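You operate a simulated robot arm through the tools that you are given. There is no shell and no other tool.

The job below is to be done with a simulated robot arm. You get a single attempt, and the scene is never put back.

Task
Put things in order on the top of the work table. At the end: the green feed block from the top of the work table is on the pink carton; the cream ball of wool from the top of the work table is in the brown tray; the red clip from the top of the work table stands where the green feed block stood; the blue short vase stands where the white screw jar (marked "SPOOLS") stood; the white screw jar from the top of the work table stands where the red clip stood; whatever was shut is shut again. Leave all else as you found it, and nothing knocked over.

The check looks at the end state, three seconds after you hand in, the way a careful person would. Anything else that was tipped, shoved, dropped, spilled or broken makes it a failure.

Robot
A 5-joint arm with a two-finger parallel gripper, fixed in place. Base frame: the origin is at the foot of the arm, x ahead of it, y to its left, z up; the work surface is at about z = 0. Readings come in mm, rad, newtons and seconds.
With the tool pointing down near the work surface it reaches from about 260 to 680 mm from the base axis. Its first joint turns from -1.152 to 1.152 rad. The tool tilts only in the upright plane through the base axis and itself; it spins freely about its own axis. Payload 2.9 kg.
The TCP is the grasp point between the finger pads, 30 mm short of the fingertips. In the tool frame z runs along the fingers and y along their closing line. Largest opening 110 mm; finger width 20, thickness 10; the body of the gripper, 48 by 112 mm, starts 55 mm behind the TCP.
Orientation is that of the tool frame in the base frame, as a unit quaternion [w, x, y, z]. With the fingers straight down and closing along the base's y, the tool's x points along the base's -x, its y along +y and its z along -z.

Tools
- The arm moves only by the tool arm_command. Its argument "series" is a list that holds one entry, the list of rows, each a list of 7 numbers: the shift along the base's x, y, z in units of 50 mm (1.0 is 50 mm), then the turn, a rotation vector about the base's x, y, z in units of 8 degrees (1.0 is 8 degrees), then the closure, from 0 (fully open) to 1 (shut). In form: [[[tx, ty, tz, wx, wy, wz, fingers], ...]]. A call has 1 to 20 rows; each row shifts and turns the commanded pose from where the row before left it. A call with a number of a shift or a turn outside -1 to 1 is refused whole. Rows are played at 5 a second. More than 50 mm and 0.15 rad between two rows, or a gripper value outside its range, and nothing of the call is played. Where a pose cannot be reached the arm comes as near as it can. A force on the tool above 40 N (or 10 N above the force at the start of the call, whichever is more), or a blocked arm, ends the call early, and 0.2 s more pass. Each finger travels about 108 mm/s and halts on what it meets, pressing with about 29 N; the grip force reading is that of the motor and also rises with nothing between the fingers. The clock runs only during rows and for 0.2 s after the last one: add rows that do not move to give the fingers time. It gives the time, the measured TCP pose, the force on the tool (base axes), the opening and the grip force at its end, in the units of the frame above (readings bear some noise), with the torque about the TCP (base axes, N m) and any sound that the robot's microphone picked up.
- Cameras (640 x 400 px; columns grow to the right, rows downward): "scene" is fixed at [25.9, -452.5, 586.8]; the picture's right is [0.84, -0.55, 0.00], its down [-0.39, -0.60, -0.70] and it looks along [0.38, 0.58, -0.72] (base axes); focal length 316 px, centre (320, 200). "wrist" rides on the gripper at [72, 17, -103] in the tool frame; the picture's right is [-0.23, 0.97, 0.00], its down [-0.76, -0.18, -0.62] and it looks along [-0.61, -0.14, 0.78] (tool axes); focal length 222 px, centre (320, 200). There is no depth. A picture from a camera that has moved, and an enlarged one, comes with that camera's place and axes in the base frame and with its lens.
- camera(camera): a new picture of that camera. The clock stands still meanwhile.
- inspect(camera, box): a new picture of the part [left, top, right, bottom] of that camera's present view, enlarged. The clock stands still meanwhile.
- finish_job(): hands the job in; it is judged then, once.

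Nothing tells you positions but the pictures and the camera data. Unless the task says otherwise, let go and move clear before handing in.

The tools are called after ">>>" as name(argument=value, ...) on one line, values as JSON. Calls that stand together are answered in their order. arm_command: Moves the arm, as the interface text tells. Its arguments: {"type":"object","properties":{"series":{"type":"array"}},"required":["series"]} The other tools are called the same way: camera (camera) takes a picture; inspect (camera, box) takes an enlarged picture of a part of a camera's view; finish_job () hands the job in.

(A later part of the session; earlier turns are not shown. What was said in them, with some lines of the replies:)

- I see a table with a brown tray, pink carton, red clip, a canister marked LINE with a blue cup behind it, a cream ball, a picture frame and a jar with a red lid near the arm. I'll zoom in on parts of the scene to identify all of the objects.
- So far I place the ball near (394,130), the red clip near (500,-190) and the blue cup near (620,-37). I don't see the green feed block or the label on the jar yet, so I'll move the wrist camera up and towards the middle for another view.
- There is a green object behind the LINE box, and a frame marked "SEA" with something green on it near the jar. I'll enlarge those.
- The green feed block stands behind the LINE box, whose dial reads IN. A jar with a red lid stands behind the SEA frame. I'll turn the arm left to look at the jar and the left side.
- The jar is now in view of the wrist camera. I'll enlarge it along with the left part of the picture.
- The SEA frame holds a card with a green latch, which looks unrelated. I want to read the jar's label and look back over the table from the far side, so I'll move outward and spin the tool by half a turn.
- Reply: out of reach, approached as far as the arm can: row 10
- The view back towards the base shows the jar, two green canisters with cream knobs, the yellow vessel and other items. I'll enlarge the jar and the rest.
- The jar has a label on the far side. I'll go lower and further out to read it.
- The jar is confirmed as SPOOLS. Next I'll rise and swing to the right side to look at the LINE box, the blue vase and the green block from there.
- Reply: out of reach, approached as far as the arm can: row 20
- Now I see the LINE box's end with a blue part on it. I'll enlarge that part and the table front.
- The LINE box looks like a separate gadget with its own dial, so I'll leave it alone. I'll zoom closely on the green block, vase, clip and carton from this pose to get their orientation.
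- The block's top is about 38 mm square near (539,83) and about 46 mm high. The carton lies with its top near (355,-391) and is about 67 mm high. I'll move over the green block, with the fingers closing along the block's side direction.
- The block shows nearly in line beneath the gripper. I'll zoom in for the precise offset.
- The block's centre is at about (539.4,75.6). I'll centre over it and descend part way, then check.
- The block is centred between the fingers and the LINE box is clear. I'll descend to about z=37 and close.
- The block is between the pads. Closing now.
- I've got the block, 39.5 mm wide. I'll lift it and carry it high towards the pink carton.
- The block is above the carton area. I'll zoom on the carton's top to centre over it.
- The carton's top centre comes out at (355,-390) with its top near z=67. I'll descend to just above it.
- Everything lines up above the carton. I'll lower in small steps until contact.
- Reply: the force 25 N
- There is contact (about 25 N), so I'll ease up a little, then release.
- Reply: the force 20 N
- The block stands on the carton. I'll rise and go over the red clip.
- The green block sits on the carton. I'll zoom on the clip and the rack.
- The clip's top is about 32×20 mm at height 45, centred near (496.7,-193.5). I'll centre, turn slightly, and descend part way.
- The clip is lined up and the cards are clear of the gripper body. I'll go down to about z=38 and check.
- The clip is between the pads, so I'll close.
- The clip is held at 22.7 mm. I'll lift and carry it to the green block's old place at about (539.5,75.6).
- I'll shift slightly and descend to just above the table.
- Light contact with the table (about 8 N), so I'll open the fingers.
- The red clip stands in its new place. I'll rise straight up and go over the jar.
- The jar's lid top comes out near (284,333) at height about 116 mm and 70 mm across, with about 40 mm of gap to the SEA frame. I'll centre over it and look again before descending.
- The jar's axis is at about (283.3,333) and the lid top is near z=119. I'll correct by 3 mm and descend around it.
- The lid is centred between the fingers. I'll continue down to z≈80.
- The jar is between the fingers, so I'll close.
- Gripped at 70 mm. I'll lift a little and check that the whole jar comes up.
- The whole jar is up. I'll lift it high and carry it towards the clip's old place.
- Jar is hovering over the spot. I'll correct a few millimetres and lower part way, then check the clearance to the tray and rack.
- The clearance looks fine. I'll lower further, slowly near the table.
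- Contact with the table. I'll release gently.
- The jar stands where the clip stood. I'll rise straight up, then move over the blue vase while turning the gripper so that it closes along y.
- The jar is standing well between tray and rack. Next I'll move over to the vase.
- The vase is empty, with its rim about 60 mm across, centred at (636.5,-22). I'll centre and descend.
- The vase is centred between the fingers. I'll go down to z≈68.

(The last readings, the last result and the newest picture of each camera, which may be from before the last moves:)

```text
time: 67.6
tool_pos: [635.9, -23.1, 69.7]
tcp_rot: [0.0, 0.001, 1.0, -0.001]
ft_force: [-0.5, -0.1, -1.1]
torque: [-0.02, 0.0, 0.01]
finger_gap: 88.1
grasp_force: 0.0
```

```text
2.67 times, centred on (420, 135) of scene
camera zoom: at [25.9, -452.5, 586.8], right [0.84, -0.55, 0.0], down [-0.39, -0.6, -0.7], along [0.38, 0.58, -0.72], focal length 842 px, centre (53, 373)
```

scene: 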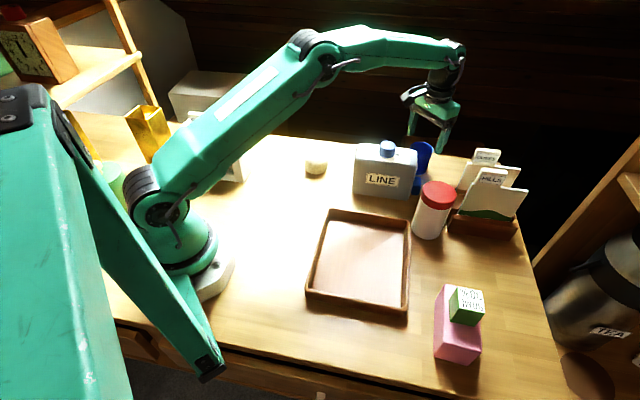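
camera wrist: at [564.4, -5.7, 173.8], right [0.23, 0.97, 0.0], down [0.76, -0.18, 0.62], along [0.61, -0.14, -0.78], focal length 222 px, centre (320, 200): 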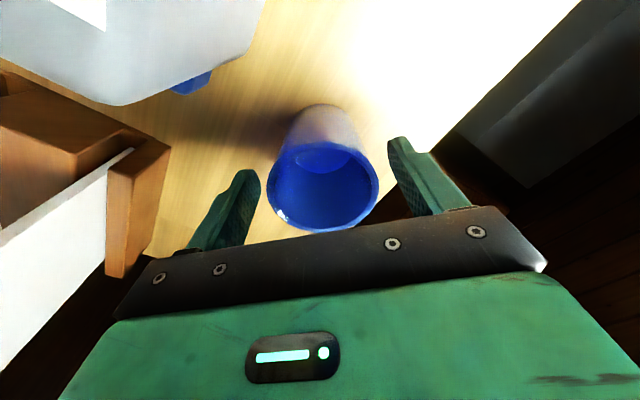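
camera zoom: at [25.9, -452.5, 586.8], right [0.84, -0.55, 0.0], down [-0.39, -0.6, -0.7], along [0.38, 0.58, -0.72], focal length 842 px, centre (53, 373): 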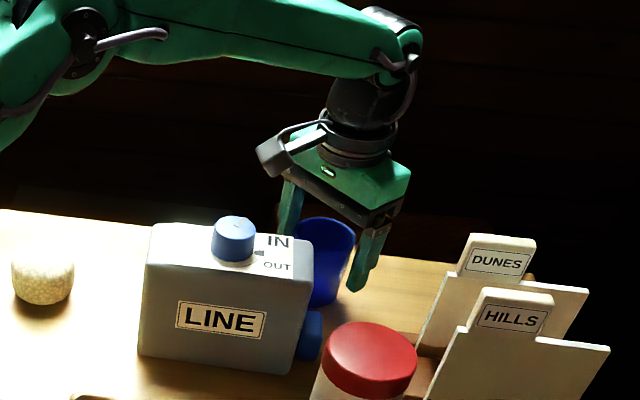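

>>> arm_command(series=[[[0, 0, 0, 0, 0, 0, 0.35], [0, 0, 0, 0, 0, 0, 0.42], [0, 0, 0, 0, 0, 0, 0.48], [0, 0, 0, 0, 0, 0, 0.55], [0, 0, 0, 0, 0, 0, 1], [0, 0, 0, 0, 0, 0, 1]]])

>>> camera(camera="wrist")

```text
time: 69.0
tool_pos: [636.6, -22.1, 70.4]
tcp_rot: [0.0, 0.001, 1.0, 0.0]
ft_force: [0.6, 0.9, 0.1]
torque: [-0.05, -0.03, 0.01]
finger_gap: 60.2
grasp_force: 28.9
```

```text
taken
camera wrist: at [564.4, -5.7, 174.0], right [0.23, 0.97, 0.0], down [0.76, -0.18, 0.62], along [0.61, -0.14, -0.78], focal length 222 px, centre (320, 200)
```

wrist: 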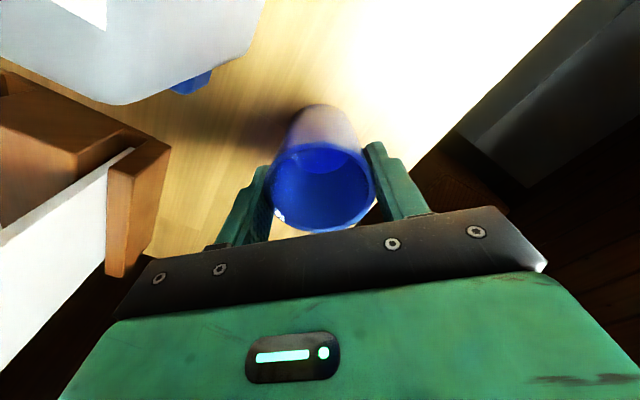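

Gripped at 60 mm. I'll lift straight up in small steps and check.

>>> arm_command(series=[[[0, 0, 0.2, 0, 0, 0, 1], [0, 0, 0.5, 0, 0, 0, 1], [0, 0, 0.7, 0, 0, 0, 1], [0, 0, 0.6, 0, 0, 0, 1], [0, 0, 0, 0, 0, 0, 1]]])

>>> camera(camera="wrist")

>>> inspect(camera="scene", box=[340, 30, 500, 210])

```text
time: 70.2
tool_pos: [636.6, -23.0, 170.5]
tcp_rot: [0.0, 0.001, 1.0, 0.001]
ft_force: [0.4, 0.8, -2.3]
torque: [0.03, 0.0, -0.02]
finger_gap: 60.0
grasp_force: 29.2
```

```text
taken
camera wrist: at [564.1, -6.2, 274.9], right [0.23, 0.97, 0.0], down [0.76, -0.18, 0.62], along [0.61, -0.14, -0.78], focal length 222 px, centre (320, 200)
```

wrist: 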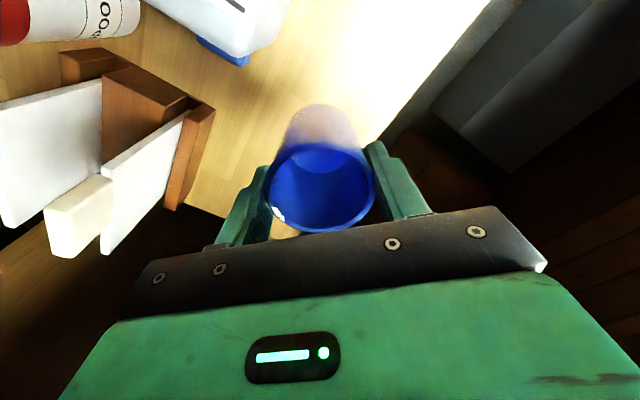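

```text
2.22 times, centred on (420, 120) of scene
camera zoom: at [25.9, -452.5, 586.8], right [0.84, -0.55, 0.0], down [-0.39, -0.6, -0.7], along [0.38, 0.58, -0.72], focal length 701 px, centre (98, 378)
```

zoom: 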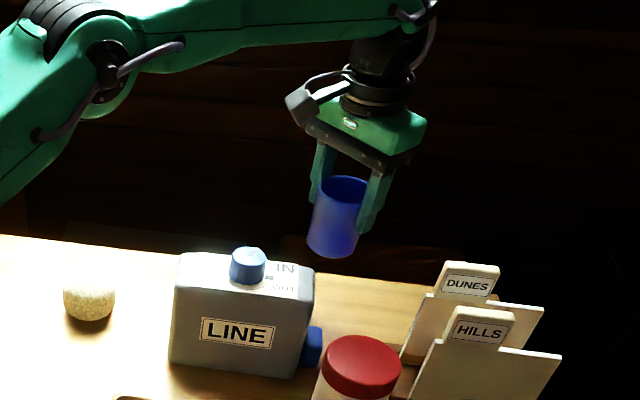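

The vase hangs upright between the fingers. I'll carry it along a line clear of the LINE box to the jar's old place.

>>> arm_command(series=[[[-0.2, 0.2, 0.2, 0, 0, -0.2, 1], [-0.5, 0.5, 0.2, 0, 0, -0.45, 1], [-0.63, 0.634, 0.2, 0, 0, -0.45, 1], [-0.63, 0.634, 0.2, 0, 0, -0.45, 1], [-0.63, 0.634, 0.2, 0, 0, -0.45, 1], [-0.63, 0.634, 0.2, 0, 0, -0.45, 1], [-0.63, 0.634, 0.2, 0, 0, -0.45, 1], [-0.63, 0.634, 0.2, 0, 0, -0.45, 1], [-0.63, 0.634, 0.1, 0, 0, -0.45, 1], [-0.63, 0.634, 0, 0, 0, -0.45, 1], [-0.63, 0.634, 0, 0, 0, -0.45, 1], [-0.5, 0.5, 0, 0, 0, -0.2, 1], [-0.15, 0.16, 0, 0, 0, 0, 1], [0, 0, 0, 0, 0, 0, 1]]])

>>> camera(camera="wrist")

>>> camera(camera="scene")

```text
time: 73.2
tool_pos: [285.0, 331.1, 254.4]
tcp_rot: [0.0, 0.337, 0.942, 0.0]
ft_force: [-1.0, -0.2, -1.6]
torque: [0.0, -0.01, -0.02]
finger_gap: 59.9
grasp_force: 29.3
```

```text
taken
camera wrist: at [240.2, 389.8, 359.3], right [0.79, 0.61, 0.0], down [0.48, -0.62, 0.62], along [0.38, -0.49, -0.78], focal length 222 px, centre (320, 200)
```

wrist: 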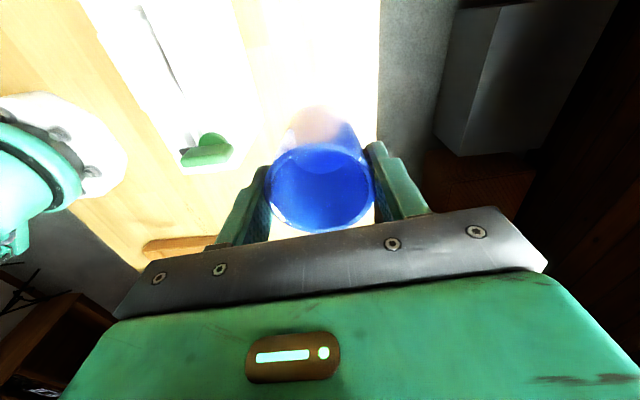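

```text
taken
```

scene: 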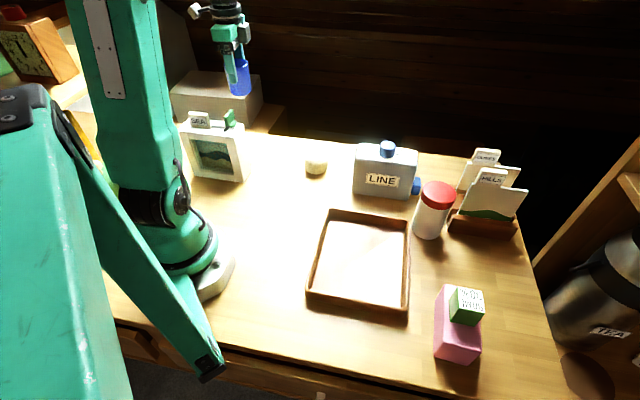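

Vase is right over the jar's old spot. I'll descend to just above the table.

>>> arm_command(series=[[[0, 0, -0.9, 0, 0, 0, 1], [0, 0, -0.9, 0, 0, 0, 1], [0, 0, -0.9, 0, 0, 0, 1], [0, 0, -0.6, 0, 0, 0, 1], [0, 0, -0.2, 0, 0, 0, 1], [0, 0, 0, 0, 0, 0, 1]]])

>>> camera(camera="wrist")

>>> inspect(camera="scene", box=[170, 60, 300, 190])

```text
time: 74.6
tool_pos: [284.1, 329.3, 79.8]
tcp_rot: [0.0, 0.336, 0.942, -0.001]
ft_force: [0.4, -0.2, -2.2]
torque: [0.0, -0.02, 0.05]
finger_gap: 59.8
grasp_force: 28.9
```

```text
taken
camera wrist: at [239.5, 389.4, 184.2], right [0.79, 0.61, 0.0], down [0.48, -0.62, 0.62], along [0.38, -0.49, -0.78], focal length 222 px, centre (320, 200)
```

wrist: 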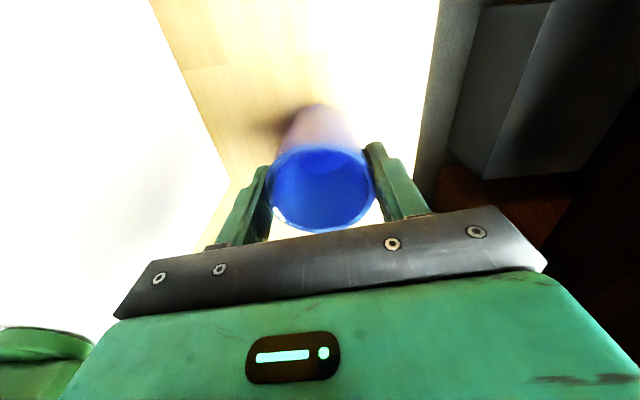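

```text
3.08 times, centred on (235, 125) of scene
camera zoom: at [25.9, -452.5, 586.8], right [0.84, -0.55, 0.0], down [-0.39, -0.6, -0.7], along [0.38, 0.58, -0.72], focal length 971 px, centre (582, 431)
```

zoom: 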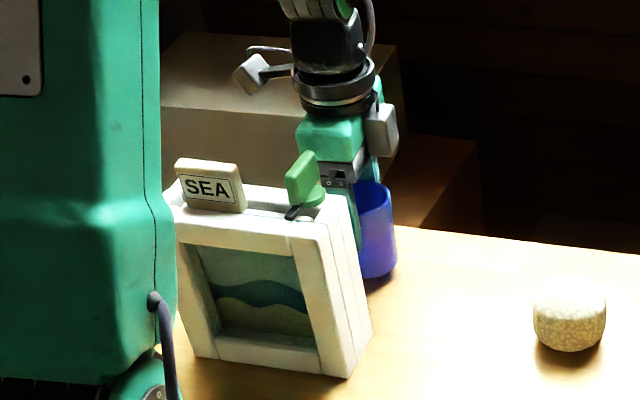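

>>> arm_command(series=[[[0, 0.01, -0.08, 0, 0, 0, 1], [0, 0, -0.06, 0, 0, 0, 1], [0, 0, 0, 0, 0, 0, 1]]])

>>> arm_command(series=[[[0, 0, -0.03, 0, 0, 0, 1], [0, 0, 0, 0, 0, 0, 1]]])

```text
time: 75.4
tool_pos: [285.4, 331.3, 71.7]
tcp_rot: [0.0, 0.336, 0.942, 0.0]
ft_force: [0.3, 0.9, -1.6]
torque: [0.02, 0.03, 0.01]
finger_gap: 59.9
grasp_force: 28.2
```

```text
time: 76.0
tool_pos: [285.0, 331.6, 71.5]
tcp_rot: [0.0, 0.336, 0.942, 0.0]
ft_force: [1.4, 0.3, -1.1]
torque: [0.0, 0.02, 0.02]
finger_gap: 59.6
grasp_force: 28.7
```

>>> arm_command(series=[[[0, 0, -0.02, 0, 0, 0, 1], [0, 0, 0, 0, 0, 0, 1]]])

```text
time: 76.6
tool_pos: [282.9, 331.8, 72.1]
tcp_rot: [0.0, 0.336, 0.942, 0.0]
ft_force: [0.0, 0.2, -2.0]
torque: [0.06, 0.02, -0.02]
finger_gap: 60.0
grasp_force: 29.1
```

>>> arm_command(series=[[[0, 0, -0.02, 0, 0, 0, 1], [0, 0, 0, 0, 0, 0, 1]]])

```text
time: 77.2
tool_pos: [285.5, 330.5, 70.0]
tcp_rot: [0.0, 0.336, 0.942, 0.0]
ft_force: [-1.8, -0.3, 1.5]
torque: [-0.03, 0.12, 0.0]
finger_gap: 59.6
grasp_force: 28.8
```

>>> arm_command(series=[[[0, 0, -0.012, 0, 0, 0, 1], [0, 0, 0, 0, 0, 0, 1]]])

```text
time: 77.8
tool_pos: [284.7, 330.3, 69.0]
tcp_rot: [-0.001, 0.336, 0.942, 0.001]
ft_force: [-1.4, -3.0, 13.4]
torque: [-0.04, 0.17, 0.11]
finger_gap: 59.8
grasp_force: 29.3
```

The vase is on the table. I'll release gently and rise.

>>> arm_command(series=[[[0, 0, 0, 0, 0, 0, 0.44], [0, 0, 0, 0, 0, 0, 0.38], [0, 0, 0, 0, 0, 0, 0.3], [0, 0, 0, 0, 0, 0, 0.22], [0, 0, 0, 0, 0, 0, 0.22]]])

>>> camera(camera="wrist")

```text
time: 79.0
tool_pos: [284.4, 330.8, 68.7]
tcp_rot: [0.0, 0.337, 0.942, -0.001]
ft_force: [0.0, 0.6, -0.3]
torque: [0.01, -0.01, 0.02]
finger_gap: 85.9
grasp_force: 0.0
```

```text
taken
camera wrist: at [240.1, 390.0, 173.0], right [0.79, 0.61, 0.0], down [0.48, -0.62, 0.62], along [0.38, -0.49, -0.78], focal length 222 px, centre (320, 200)
```

wrist: 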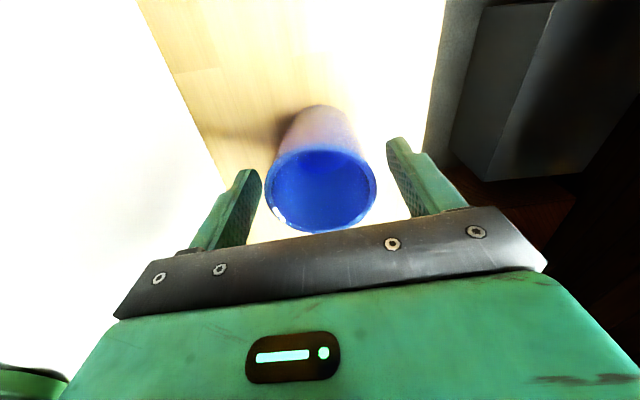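

>>> arm_command(series=[[[0, 0, 0.4, 0, 0, 0, 0.22], [0, 0, 0.8, 0, 0, 0, 0.22], [0, 0, 0.9, 0, 0, 0, 0.22], [0, 0, 0.9, 0, 0, 0, 0.22], [0, 0, 0.9, 0, 0, 0, 0.22], [0.44, -0.8, 0, 0, 0, 0, 0.3], [0.44, -0.8, 0, 0, 0, 0, 0.3], [0.44, -0.8, 0, 0, 0, 0, 0.3], [0.44, -0.8, 0, 0, 0, 0, 0.3], [0.44, -0.8, 0, 0, 0, 0, 0.3], [0, 0, 0, 0, 0, 0, 0.3]]])

>>> camera(camera="wrist")

>>> camera(camera="scene")

```text
time: 81.4
tool_pos: [394.8, 130.8, 264.3]
tcp_rot: [0.0, 0.336, 0.942, 0.0]
ft_force: [0.5, -0.7, 1.0]
torque: [-0.04, -0.01, -0.03]
finger_gap: 77.0
grasp_force: 0.0
```

```text
taken
camera wrist: at [350.7, 190.4, 368.4], right [0.79, 0.61, 0.0], down [0.48, -0.62, 0.62], along [0.38, -0.49, -0.78], focal length 222 px, centre (320, 200)
```

wrist: 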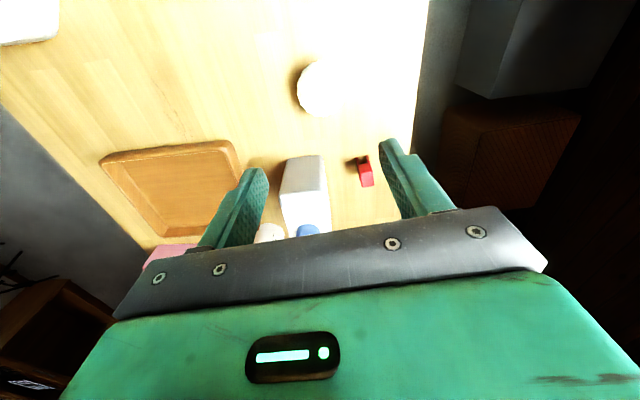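

```text
taken
```

scene: 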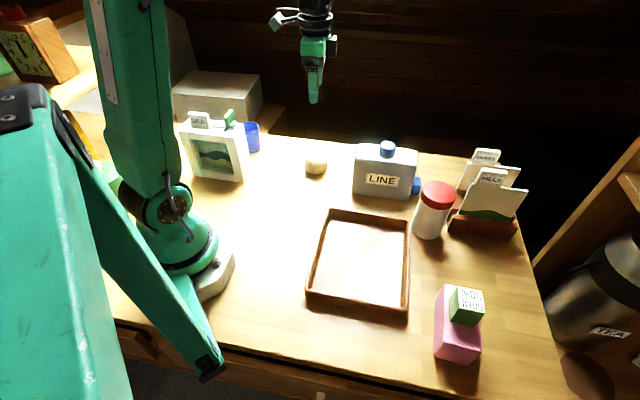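

The vase stands where the jar was. I'll zoom on the ball and on the vase's place.

>>> inspect(camera="wrist", box=[280, 40, 360, 140])

>>> inspect(camera="scene", box=[180, 90, 350, 200])

```text
4.00 times, centred on (320, 90) of wrist
camera zoom: at [350.7, 190.4, 368.4], right [0.79, 0.61, 0.0], down [0.48, -0.62, 0.62], along [0.38, -0.49, -0.78], focal length 888 px, centre (320, 640)
```

zoom: 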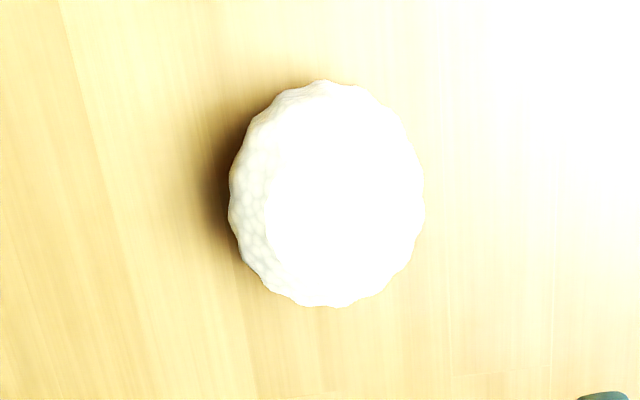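

```text
3.64 times, centred on (265, 145) of scene
camera zoom: at [25.9, -452.5, 586.8], right [0.84, -0.55, 0.0], down [-0.39, -0.6, -0.7], along [0.38, 0.58, -0.72], focal length 1148 px, centre (520, 400)
```

zoom: 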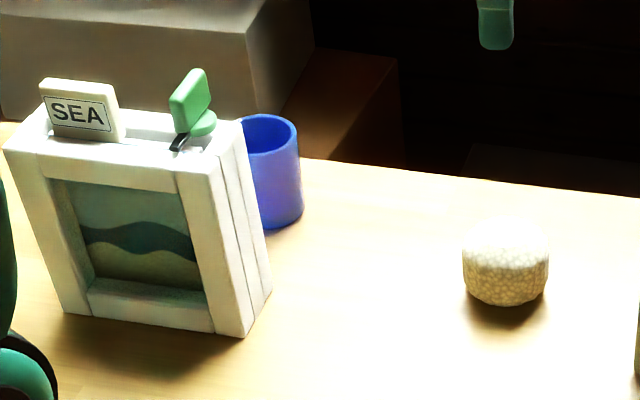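

The ball is about 66 mm across and sits near (397,134). I'll open to suit, centre and descend part way to check.

>>> arm_command(series=[[[0.028, 0.042, 0, 0, 0, 0, 0.12], [0, 0, -0.9, 0, 0, 0, 0.12], [0, 0, -0.9, 0, 0, 0, 0.12], [0, 0, -0.7, 0, 0, 0, 0.12], [0, 0, 0, 0, 0, 0, 0.12]]])

>>> camera(camera="wrist")

>>> camera(camera="scene")

```text
time: 82.6
tool_pos: [397.2, 133.8, 139.7]
tcp_rot: [0.0, 0.336, 0.942, 0.0]
ft_force: [-0.6, -0.1, 1.1]
torque: [-0.01, -0.01, -0.01]
finger_gap: 96.7
grasp_force: 0.0
```

```text
taken
camera wrist: at [351.4, 192.5, 243.9], right [0.79, 0.61, 0.0], down [0.48, -0.62, 0.62], along [0.38, -0.49, -0.78], focal length 222 px, centre (320, 200)
```

wrist: 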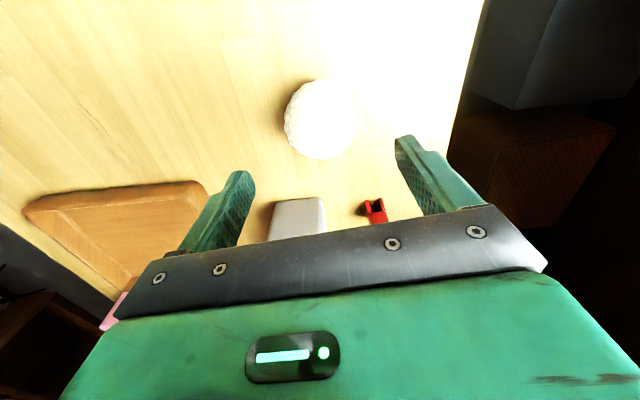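

```text
taken
```

scene: 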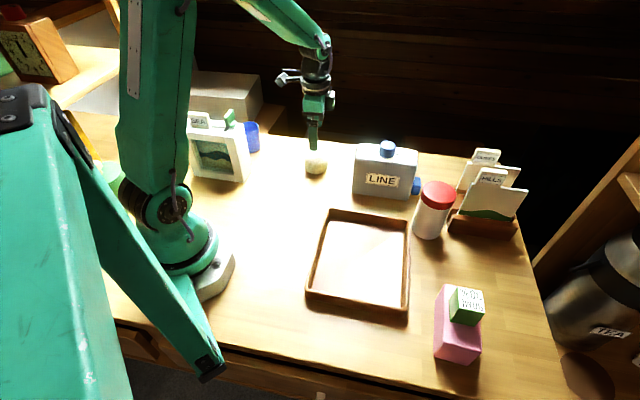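

Ball is centred. I'll descend to about z=36.

>>> arm_command(series=[[[0, 0, -0.8, 0, 0, 0, 0.12], [0, 0, -0.7, 0, 0, 0, 0.12], [0, 0, -0.4, 0, 0, 0, 0.12], [0, 0, -0.17, 0, 0, 0, 0.12], [0, 0, 0, 0, 0, 0, 0.12]]])

>>> camera(camera="wrist")

>>> inspect(camera="scene", box=[250, 90, 380, 200])

```text
time: 83.8
tool_pos: [396.1, 133.0, 34.8]
tcp_rot: [0.0, 0.337, 0.942, 0.0]
ft_force: [0.2, -0.4, -0.7]
torque: [0.01, 0.01, 0.0]
finger_gap: 97.0
grasp_force: 0.1
```

```text
taken
camera wrist: at [351.5, 191.7, 139.7], right [0.79, 0.61, 0.0], down [0.48, -0.62, 0.62], along [0.38, -0.49, -0.78], focal length 222 px, centre (320, 200)
```

wrist: 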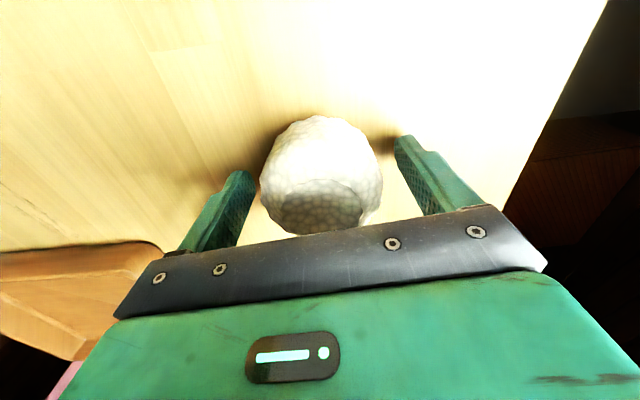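

```text
3.64 times, centred on (315, 145) of scene
camera zoom: at [25.9, -452.5, 586.8], right [0.84, -0.55, 0.0], down [-0.39, -0.6, -0.7], along [0.38, 0.58, -0.72], focal length 1148 px, centre (338, 400)
```

zoom: 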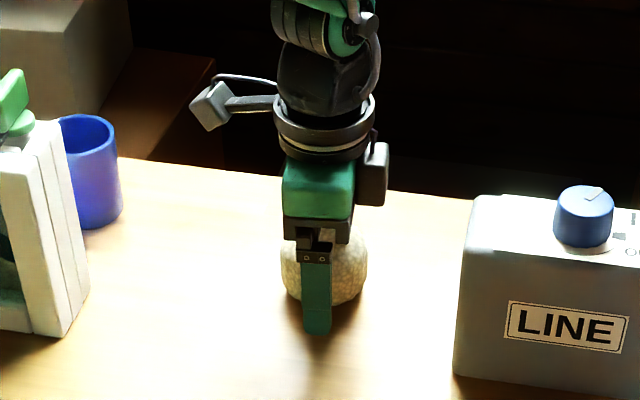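

>>> arm_command(series=[[[0, 0, 0, 0, 0, 0, 0.25], [0, 0, 0, 0, 0, 0, 0.35], [0, 0, 0, 0, 0, 0, 0.42], [0, 0, 0, 0, 0, 0, 0.6], [0, 0, 0, 0, 0, 0, 1], [0, 0, 0, 0, 0, 0, 1]]])

>>> camera(camera="wrist")

```text
time: 85.2
tool_pos: [395.8, 134.0, 36.1]
tcp_rot: [0.0, 0.336, 0.942, -0.001]
ft_force: [0.8, -0.4, 0.6]
torque: [0.0, 0.0, 0.0]
finger_gap: 63.4
grasp_force: 29.1
```

```text
taken
camera wrist: at [351.6, 191.7, 140.1], right [0.79, 0.61, 0.0], down [0.48, -0.62, 0.62], along [0.38, -0.49, -0.78], focal length 222 px, centre (320, 200)
```

wrist: 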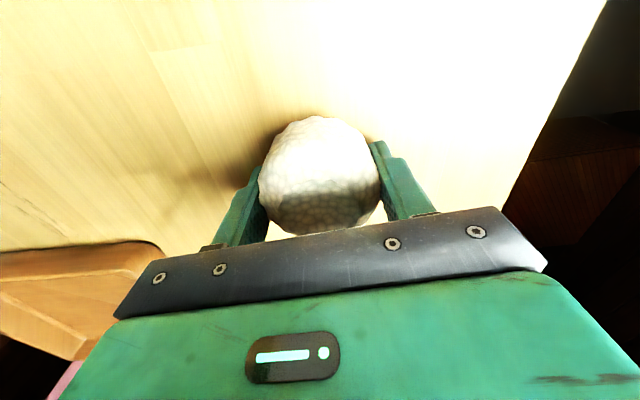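

The ball is held at 63 mm. I'll lift it and take it over the tray.

>>> arm_command(series=[[[0, 0, 0.3, 0, 0, 0, 1], [0, 0, 0.7, 0, 0, 0, 1], [0, 0, 0.9, 0, 0, 0, 1], [0, 0, 0.9, 0, 0, 0, 1], [0, 0, 0.9, 0, 0, 0, 1], [-0.2, -0.86, 0, 0, 0, 0, 1], [-0.2, -0.86, 0, 0, 0, 0, 1], [-0.2, -0.86, 0, 0, 0, 0, 1], [-0.2, -0.86, 0, 0, 0, 0, 1], [-0.2, -0.86, 0, 0, 0, 0, 1], [-0.2, -0.86, 0, 0, 0, 0, 1], [-0.2, -0.86, 0, 0, 0, 0, 1], [0, 0, 0, 0, 0, 0, 1]]])

>>> camera(camera="wrist")

>>> camera(camera="scene")

```text
time: 88.0
tool_pos: [326.4, -168.5, 219.9]
tcp_rot: [0.0, 0.336, 0.942, -0.001]
ft_force: [-0.3, -0.7, -1.3]
torque: [-0.02, -0.01, 0.02]
finger_gap: 63.5
grasp_force: 28.4
```

```text
taken
camera wrist: at [282.5, -109.5, 324.3], right [0.79, 0.61, 0.0], down [0.48, -0.62, 0.62], along [0.38, -0.49, -0.78], focal length 222 px, centre (320, 200)
```

wrist: 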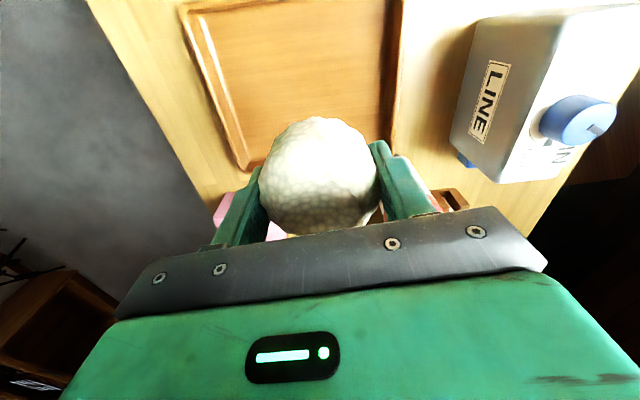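

```text
taken
```

scene: 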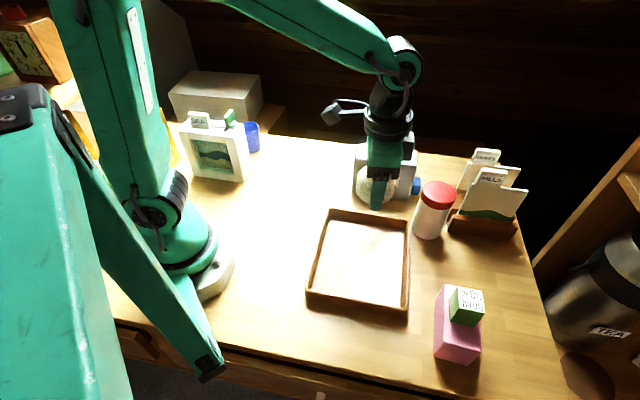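

I'm over the tray. I'll shift a little to its centre and lower the ball.

>>> arm_command(series=[[[-0.2, -0.1, -0.3, 0, 0, 0, 1], [0, 0, -0.9, 0, 0, 0, 1], [0, 0, -0.9, 0, 0, 0, 1], [0, 0, -0.9, 0, 0, 0, 1], [0, 0, -0.2, 0, 0, 0, 1], [0, 0, 0, 0, 0, 0, 1]]])

>>> camera(camera="wrist")

>>> inspect(camera="scene", box=[280, 150, 440, 330])

```text
time: 89.4
tool_pos: [316.5, -173.5, 59.4]
tcp_rot: [0.001, 0.336, 0.942, -0.001]
ft_force: [-0.1, 1.0, -0.2]
torque: [0.01, -0.02, 0.02]
finger_gap: 63.1
grasp_force: 29.0
```

```text
taken
camera wrist: at [271.6, -113.9, 163.7], right [0.79, 0.61, 0.0], down [0.48, -0.62, 0.62], along [0.38, -0.49, -0.78], focal length 222 px, centre (320, 200)
```

wrist: 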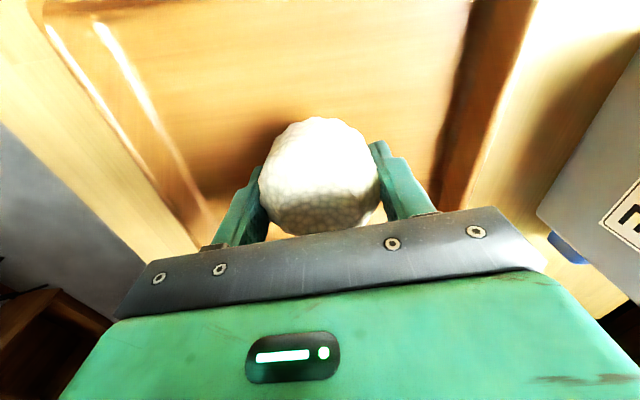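

```text
2.22 times, centred on (360, 240) of scene
camera zoom: at [25.9, -452.5, 586.8], right [0.84, -0.55, 0.0], down [-0.39, -0.6, -0.7], along [0.38, 0.58, -0.72], focal length 701 px, centre (231, 111)
```

zoom: 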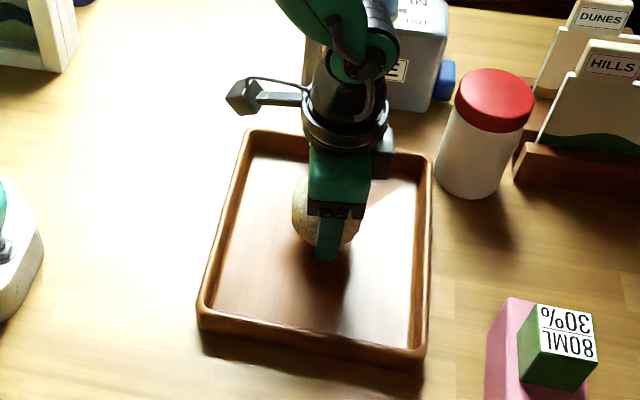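

>>> arm_command(series=[[[0, 0, -0.12, 0, 0, 0, 1], [0, 0, -0.08, 0, 0, 0, 1], [0, 0, -0.04, 0, 0, 0, 1], [0, 0, -0.03, 0, 0, 0, 1], [0, 0, 0, 0, 0, 0, 1]]])

>>> arm_command(series=[[[0, 0, -0.03, 0, 0, 0, 1], [0, 0, 0, 0, 0, 0, 1]]])

```text
time: 90.6
tool_pos: [316.2, -173.1, 46.0]
tcp_rot: [-0.001, 0.336, 0.942, 0.0]
ft_force: [0.0, -0.9, -0.5]
torque: [0.01, -0.01, 0.03]
finger_gap: 63.3
grasp_force: 29.1
```

```text
time: 91.2
tool_pos: [317.0, -172.9, 44.9]
tcp_rot: [0.0, 0.336, 0.942, 0.001]
ft_force: [-0.8, -0.3, -0.8]
torque: [0.0, -0.01, 0.01]
finger_gap: 63.4
grasp_force: 28.7
```

>>> arm_command(series=[[[0, 0, -0.04, 0, 0, 0, 1], [0, 0, 0, 0, 0, 0, 1]]])

>>> arm_command(series=[[[0, 0, -0.03, 0, 0, 0, 1], [0, 0, 0, 0, 0, 0, 1]]])

```text
time: 91.8
tool_pos: [316.2, -173.6, 41.9]
tcp_rot: [-0.001, 0.336, 0.942, 0.0]
ft_force: [-0.1, -0.4, -0.7]
torque: [-0.02, 0.02, -0.03]
finger_gap: 63.4
grasp_force: 28.7
```

```text
time: 92.4
tool_pos: [316.0, -173.4, 42.1]
tcp_rot: [-0.001, 0.336, 0.942, 0.0]
ft_force: [-1.2, 2.2, 4.9]
torque: [0.0, -0.02, -0.01]
finger_gap: 63.8
grasp_force: 28.3
```

The ball rests on the tray floor. I'll release slowly.

>>> arm_command(series=[[[0, 0, 0, 0, 0, 0, 0.41], [0, 0, 0, 0, 0, 0, 0.38], [0, 0, 0, 0, 0, 0, 0.33], [0, 0, 0, 0, 0, 0, 0.26], [0, 0, 0, 0, 0, 0, 0.18], [0, 0, 0, 0, 0, 0, 0.14], [0, 0, 0, 0, 0, 0, 0.14], [0, 0, 0, 0, 0, 0, 0.14]]])

>>> camera(camera="wrist")

```text
time: 94.2
tool_pos: [316.2, -172.6, 42.7]
tcp_rot: [0.0, 0.336, 0.942, -0.001]
ft_force: [-0.7, 0.4, 0.4]
torque: [-0.01, -0.03, 0.04]
finger_gap: 94.7
grasp_force: 0.0
```

```text
taken
camera wrist: at [271.7, -114.1, 146.0], right [0.79, 0.61, 0.0], down [0.48, -0.62, 0.62], along [0.38, -0.49, -0.78], focal length 222 px, centre (320, 200)
```

wrist: 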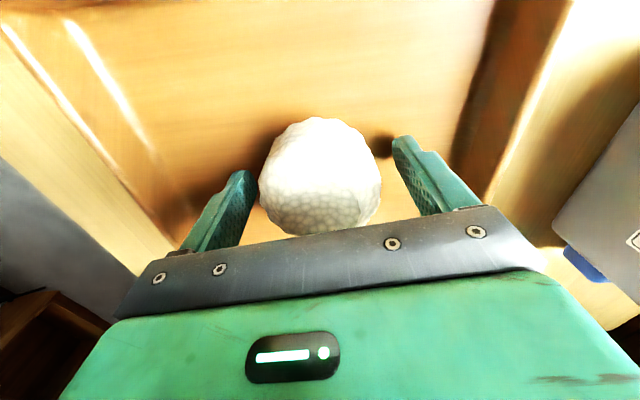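

The ball stays put. I'll rise straight up and look over the whole table.

>>> arm_command(series=[[[0, 0, 0.3, 0, 0, 0, 0.14], [0, 0, 0.6, 0, 0, 0, 0.14], [0, 0, 0.9, 0, 0, 0, 0.14], [0, 0, 0.9, 0, 0, 0, 0.14], [0, 0, 0.9, 0, 0, 0, 0.14], [0, 0, 0.9, 0, 0, 0, 0.14], [0, 0, 0.9, 0, 0, 0, 0.14], [0, 0, 0, 0, 0, 0, 0.14]]])

>>> camera(camera="wrist")

>>> camera(camera="scene")

```text
time: 96.0
tool_pos: [316.6, -171.9, 312.5]
tcp_rot: [-0.001, 0.337, 0.942, 0.0]
ft_force: [0.7, 0.6, -0.7]
torque: [0.01, -0.03, -0.03]
finger_gap: 94.6
grasp_force: 0.0
```

```text
taken
camera wrist: at [272.3, -113.5, 416.1], right [0.79, 0.61, 0.0], down [0.48, -0.62, 0.62], along [0.38, -0.49, -0.78], focal length 222 px, centre (320, 200)
```

wrist: 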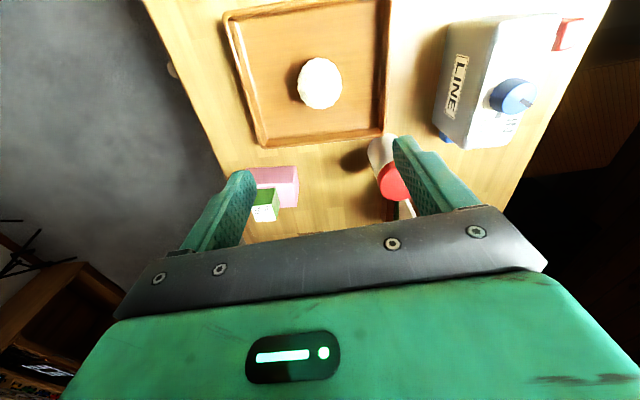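

```text
taken
```

scene: 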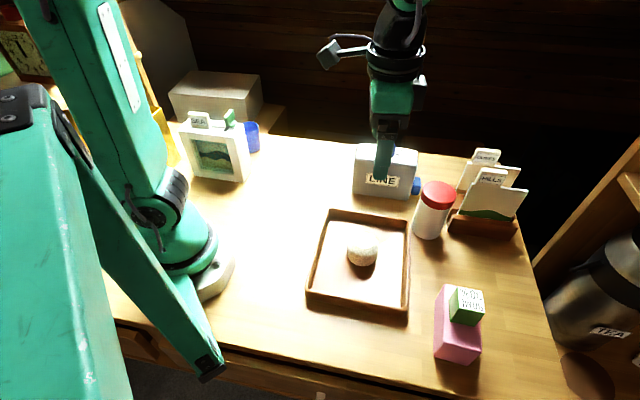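

All five items look placed. I'll go back to an earlier survey pose to compare the view and verify the clip, vase and unmoved objects.

>>> arm_command(series=[[[0.15, 0.55, 0.17, 0, 0, 0.82, 0.14], [0.15, 0.55, 0.17, 0, 0, 0.82, 0.14], [0.15, 0.55, 0.17, 0, 0, 0.82, 0.14], [0.15, 0.55, 0.17, 0, 0, 0.82, 0.1], [0.15, 0.55, 0.17, 0, 0, 0.82, 0.05], [0.15, 0.57, 0.2, 0, 0, 0.82, 0], [0, 0, 0, 0, 0, 0, 0]]])

>>> camera(camera="wrist")

>>> inspect(camera="wrist", box=[230, 90, 430, 230])

>>> camera(camera="scene")

```text
time: 97.6
tool_pos: [362.0, -7.7, 363.4]
tcp_rot: [0.001, -0.001, 1.0, 0.0]
ft_force: [0.7, -0.2, -0.6]
torque: [-0.01, -0.01, -0.02]
finger_gap: 110.3
grasp_force: 0.0
```

```text
taken
camera wrist: at [290.4, 9.4, 468.0], right [0.22, 0.97, 0.0], down [0.76, -0.18, 0.62], along [0.61, -0.14, -0.78], focal length 222 px, centre (320, 200)
```

wrist: 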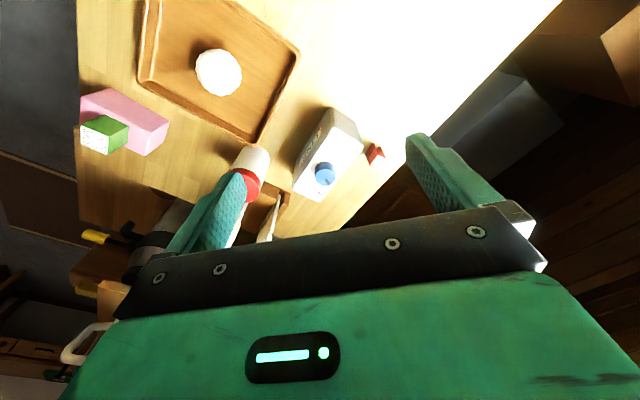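

```text
2.86 times, centred on (330, 160) of wrist
camera zoom: at [290.4, 9.4, 468.0], right [0.22, 0.97, 0.0], down [0.76, -0.18, 0.62], along [0.61, -0.14, -0.78], focal length 635 px, centre (291, 314)
```

zoom: 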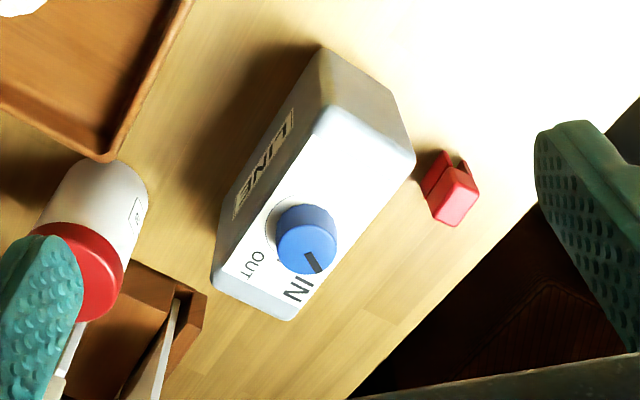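

```text
taken
```

scene: 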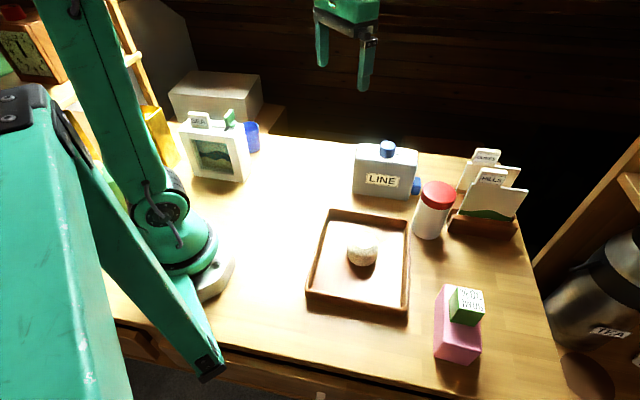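

The LINE box is unchanged and the clip stands where the block stood. I'll take a closer look at the gap between jar, tray and rack, and at the vase.

>>> inspect(camera="scene", box=[380, 160, 480, 250])

>>> inspect(camera="wrist", box=[215, 110, 295, 200])

>>> inspect(camera="scene", box=[170, 90, 290, 190])

>>> inspect(camera="scene", box=[410, 260, 510, 375])

```text
4.44 times, centred on (430, 205) of scene
camera zoom: at [25.9, -452.5, 586.8], right [0.84, -0.55, 0.0], down [-0.39, -0.6, -0.7], along [0.38, 0.58, -0.72], focal length 1403 px, centre (-169, 178)
```

zoom: 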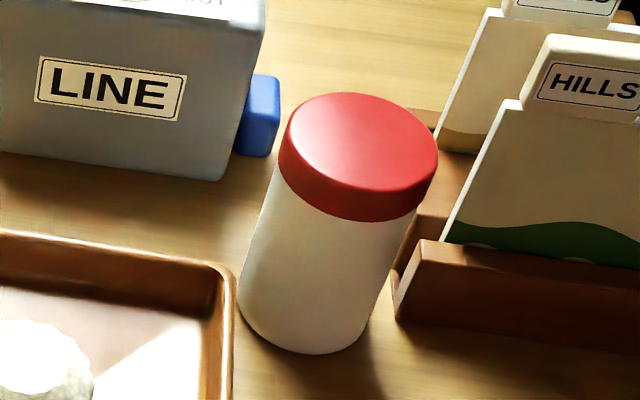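

```text
4.44 times, centred on (255, 155) of wrist
camera zoom: at [290.4, 9.4, 468.0], right [0.22, 0.97, 0.0], down [0.76, -0.18, 0.62], along [0.61, -0.14, -0.78], focal length 987 px, centre (609, 400)
```

zoom: 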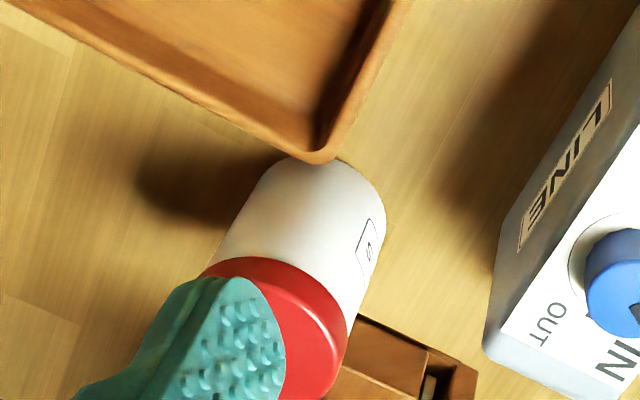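

```text
4.00 times, centred on (230, 140) of scene
camera zoom: at [25.9, -452.5, 586.8], right [0.84, -0.55, 0.0], down [-0.39, -0.6, -0.7], along [0.38, 0.58, -0.72], focal length 1263 px, centre (680, 440)
```

zoom: 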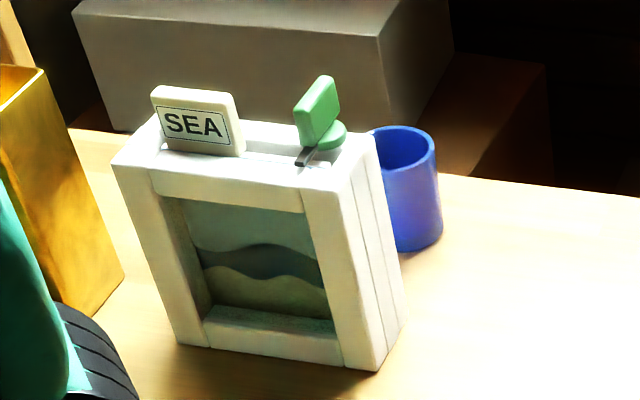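

```text
3.48 times, centred on (460, 318) of scene
camera zoom: at [25.9, -452.5, 586.8], right [0.84, -0.55, 0.0], down [-0.39, -0.6, -0.7], along [0.38, 0.58, -0.72], focal length 1098 px, centre (-167, -209)
```

zoom: 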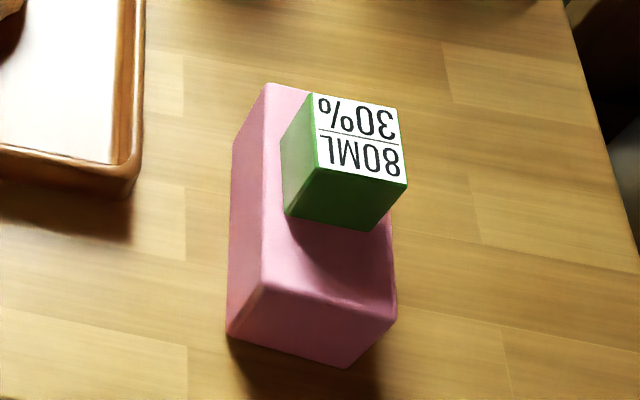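

The green block sits on the carton, the ball is in the tray, and the clip, vase and jar stand in their new places. Nothing else has moved and the arm is clear, so I'm handing in.

>>> finish_job()

```text
The job is handed in.
```

I see all five items in their new places, and I've handed the job in. I don't have the result of the check yet.

- **Green feed block:** it sits on top of the pink carton.
- **Cream ball of wool:** it rests near the middle of the brown tray.
- **Red clip:** it stands where the green block was.
- **White SPOOLS jar:** it stands where the clip was, upright with its lid on. It fits between the tray and the card rack with only a few millimetres to spare on each side.
- **Blue short vase:** it stands upright where the jar was. It was the only blue vase I could see; I didn't look in the drawers.

I opened nothing, so there was nothing to shut again. From the last pictures, nothing was knocked over. The LINE box, SEA frame, card rack, tray and carton look as they did at the start, and the arm is clear of everything.
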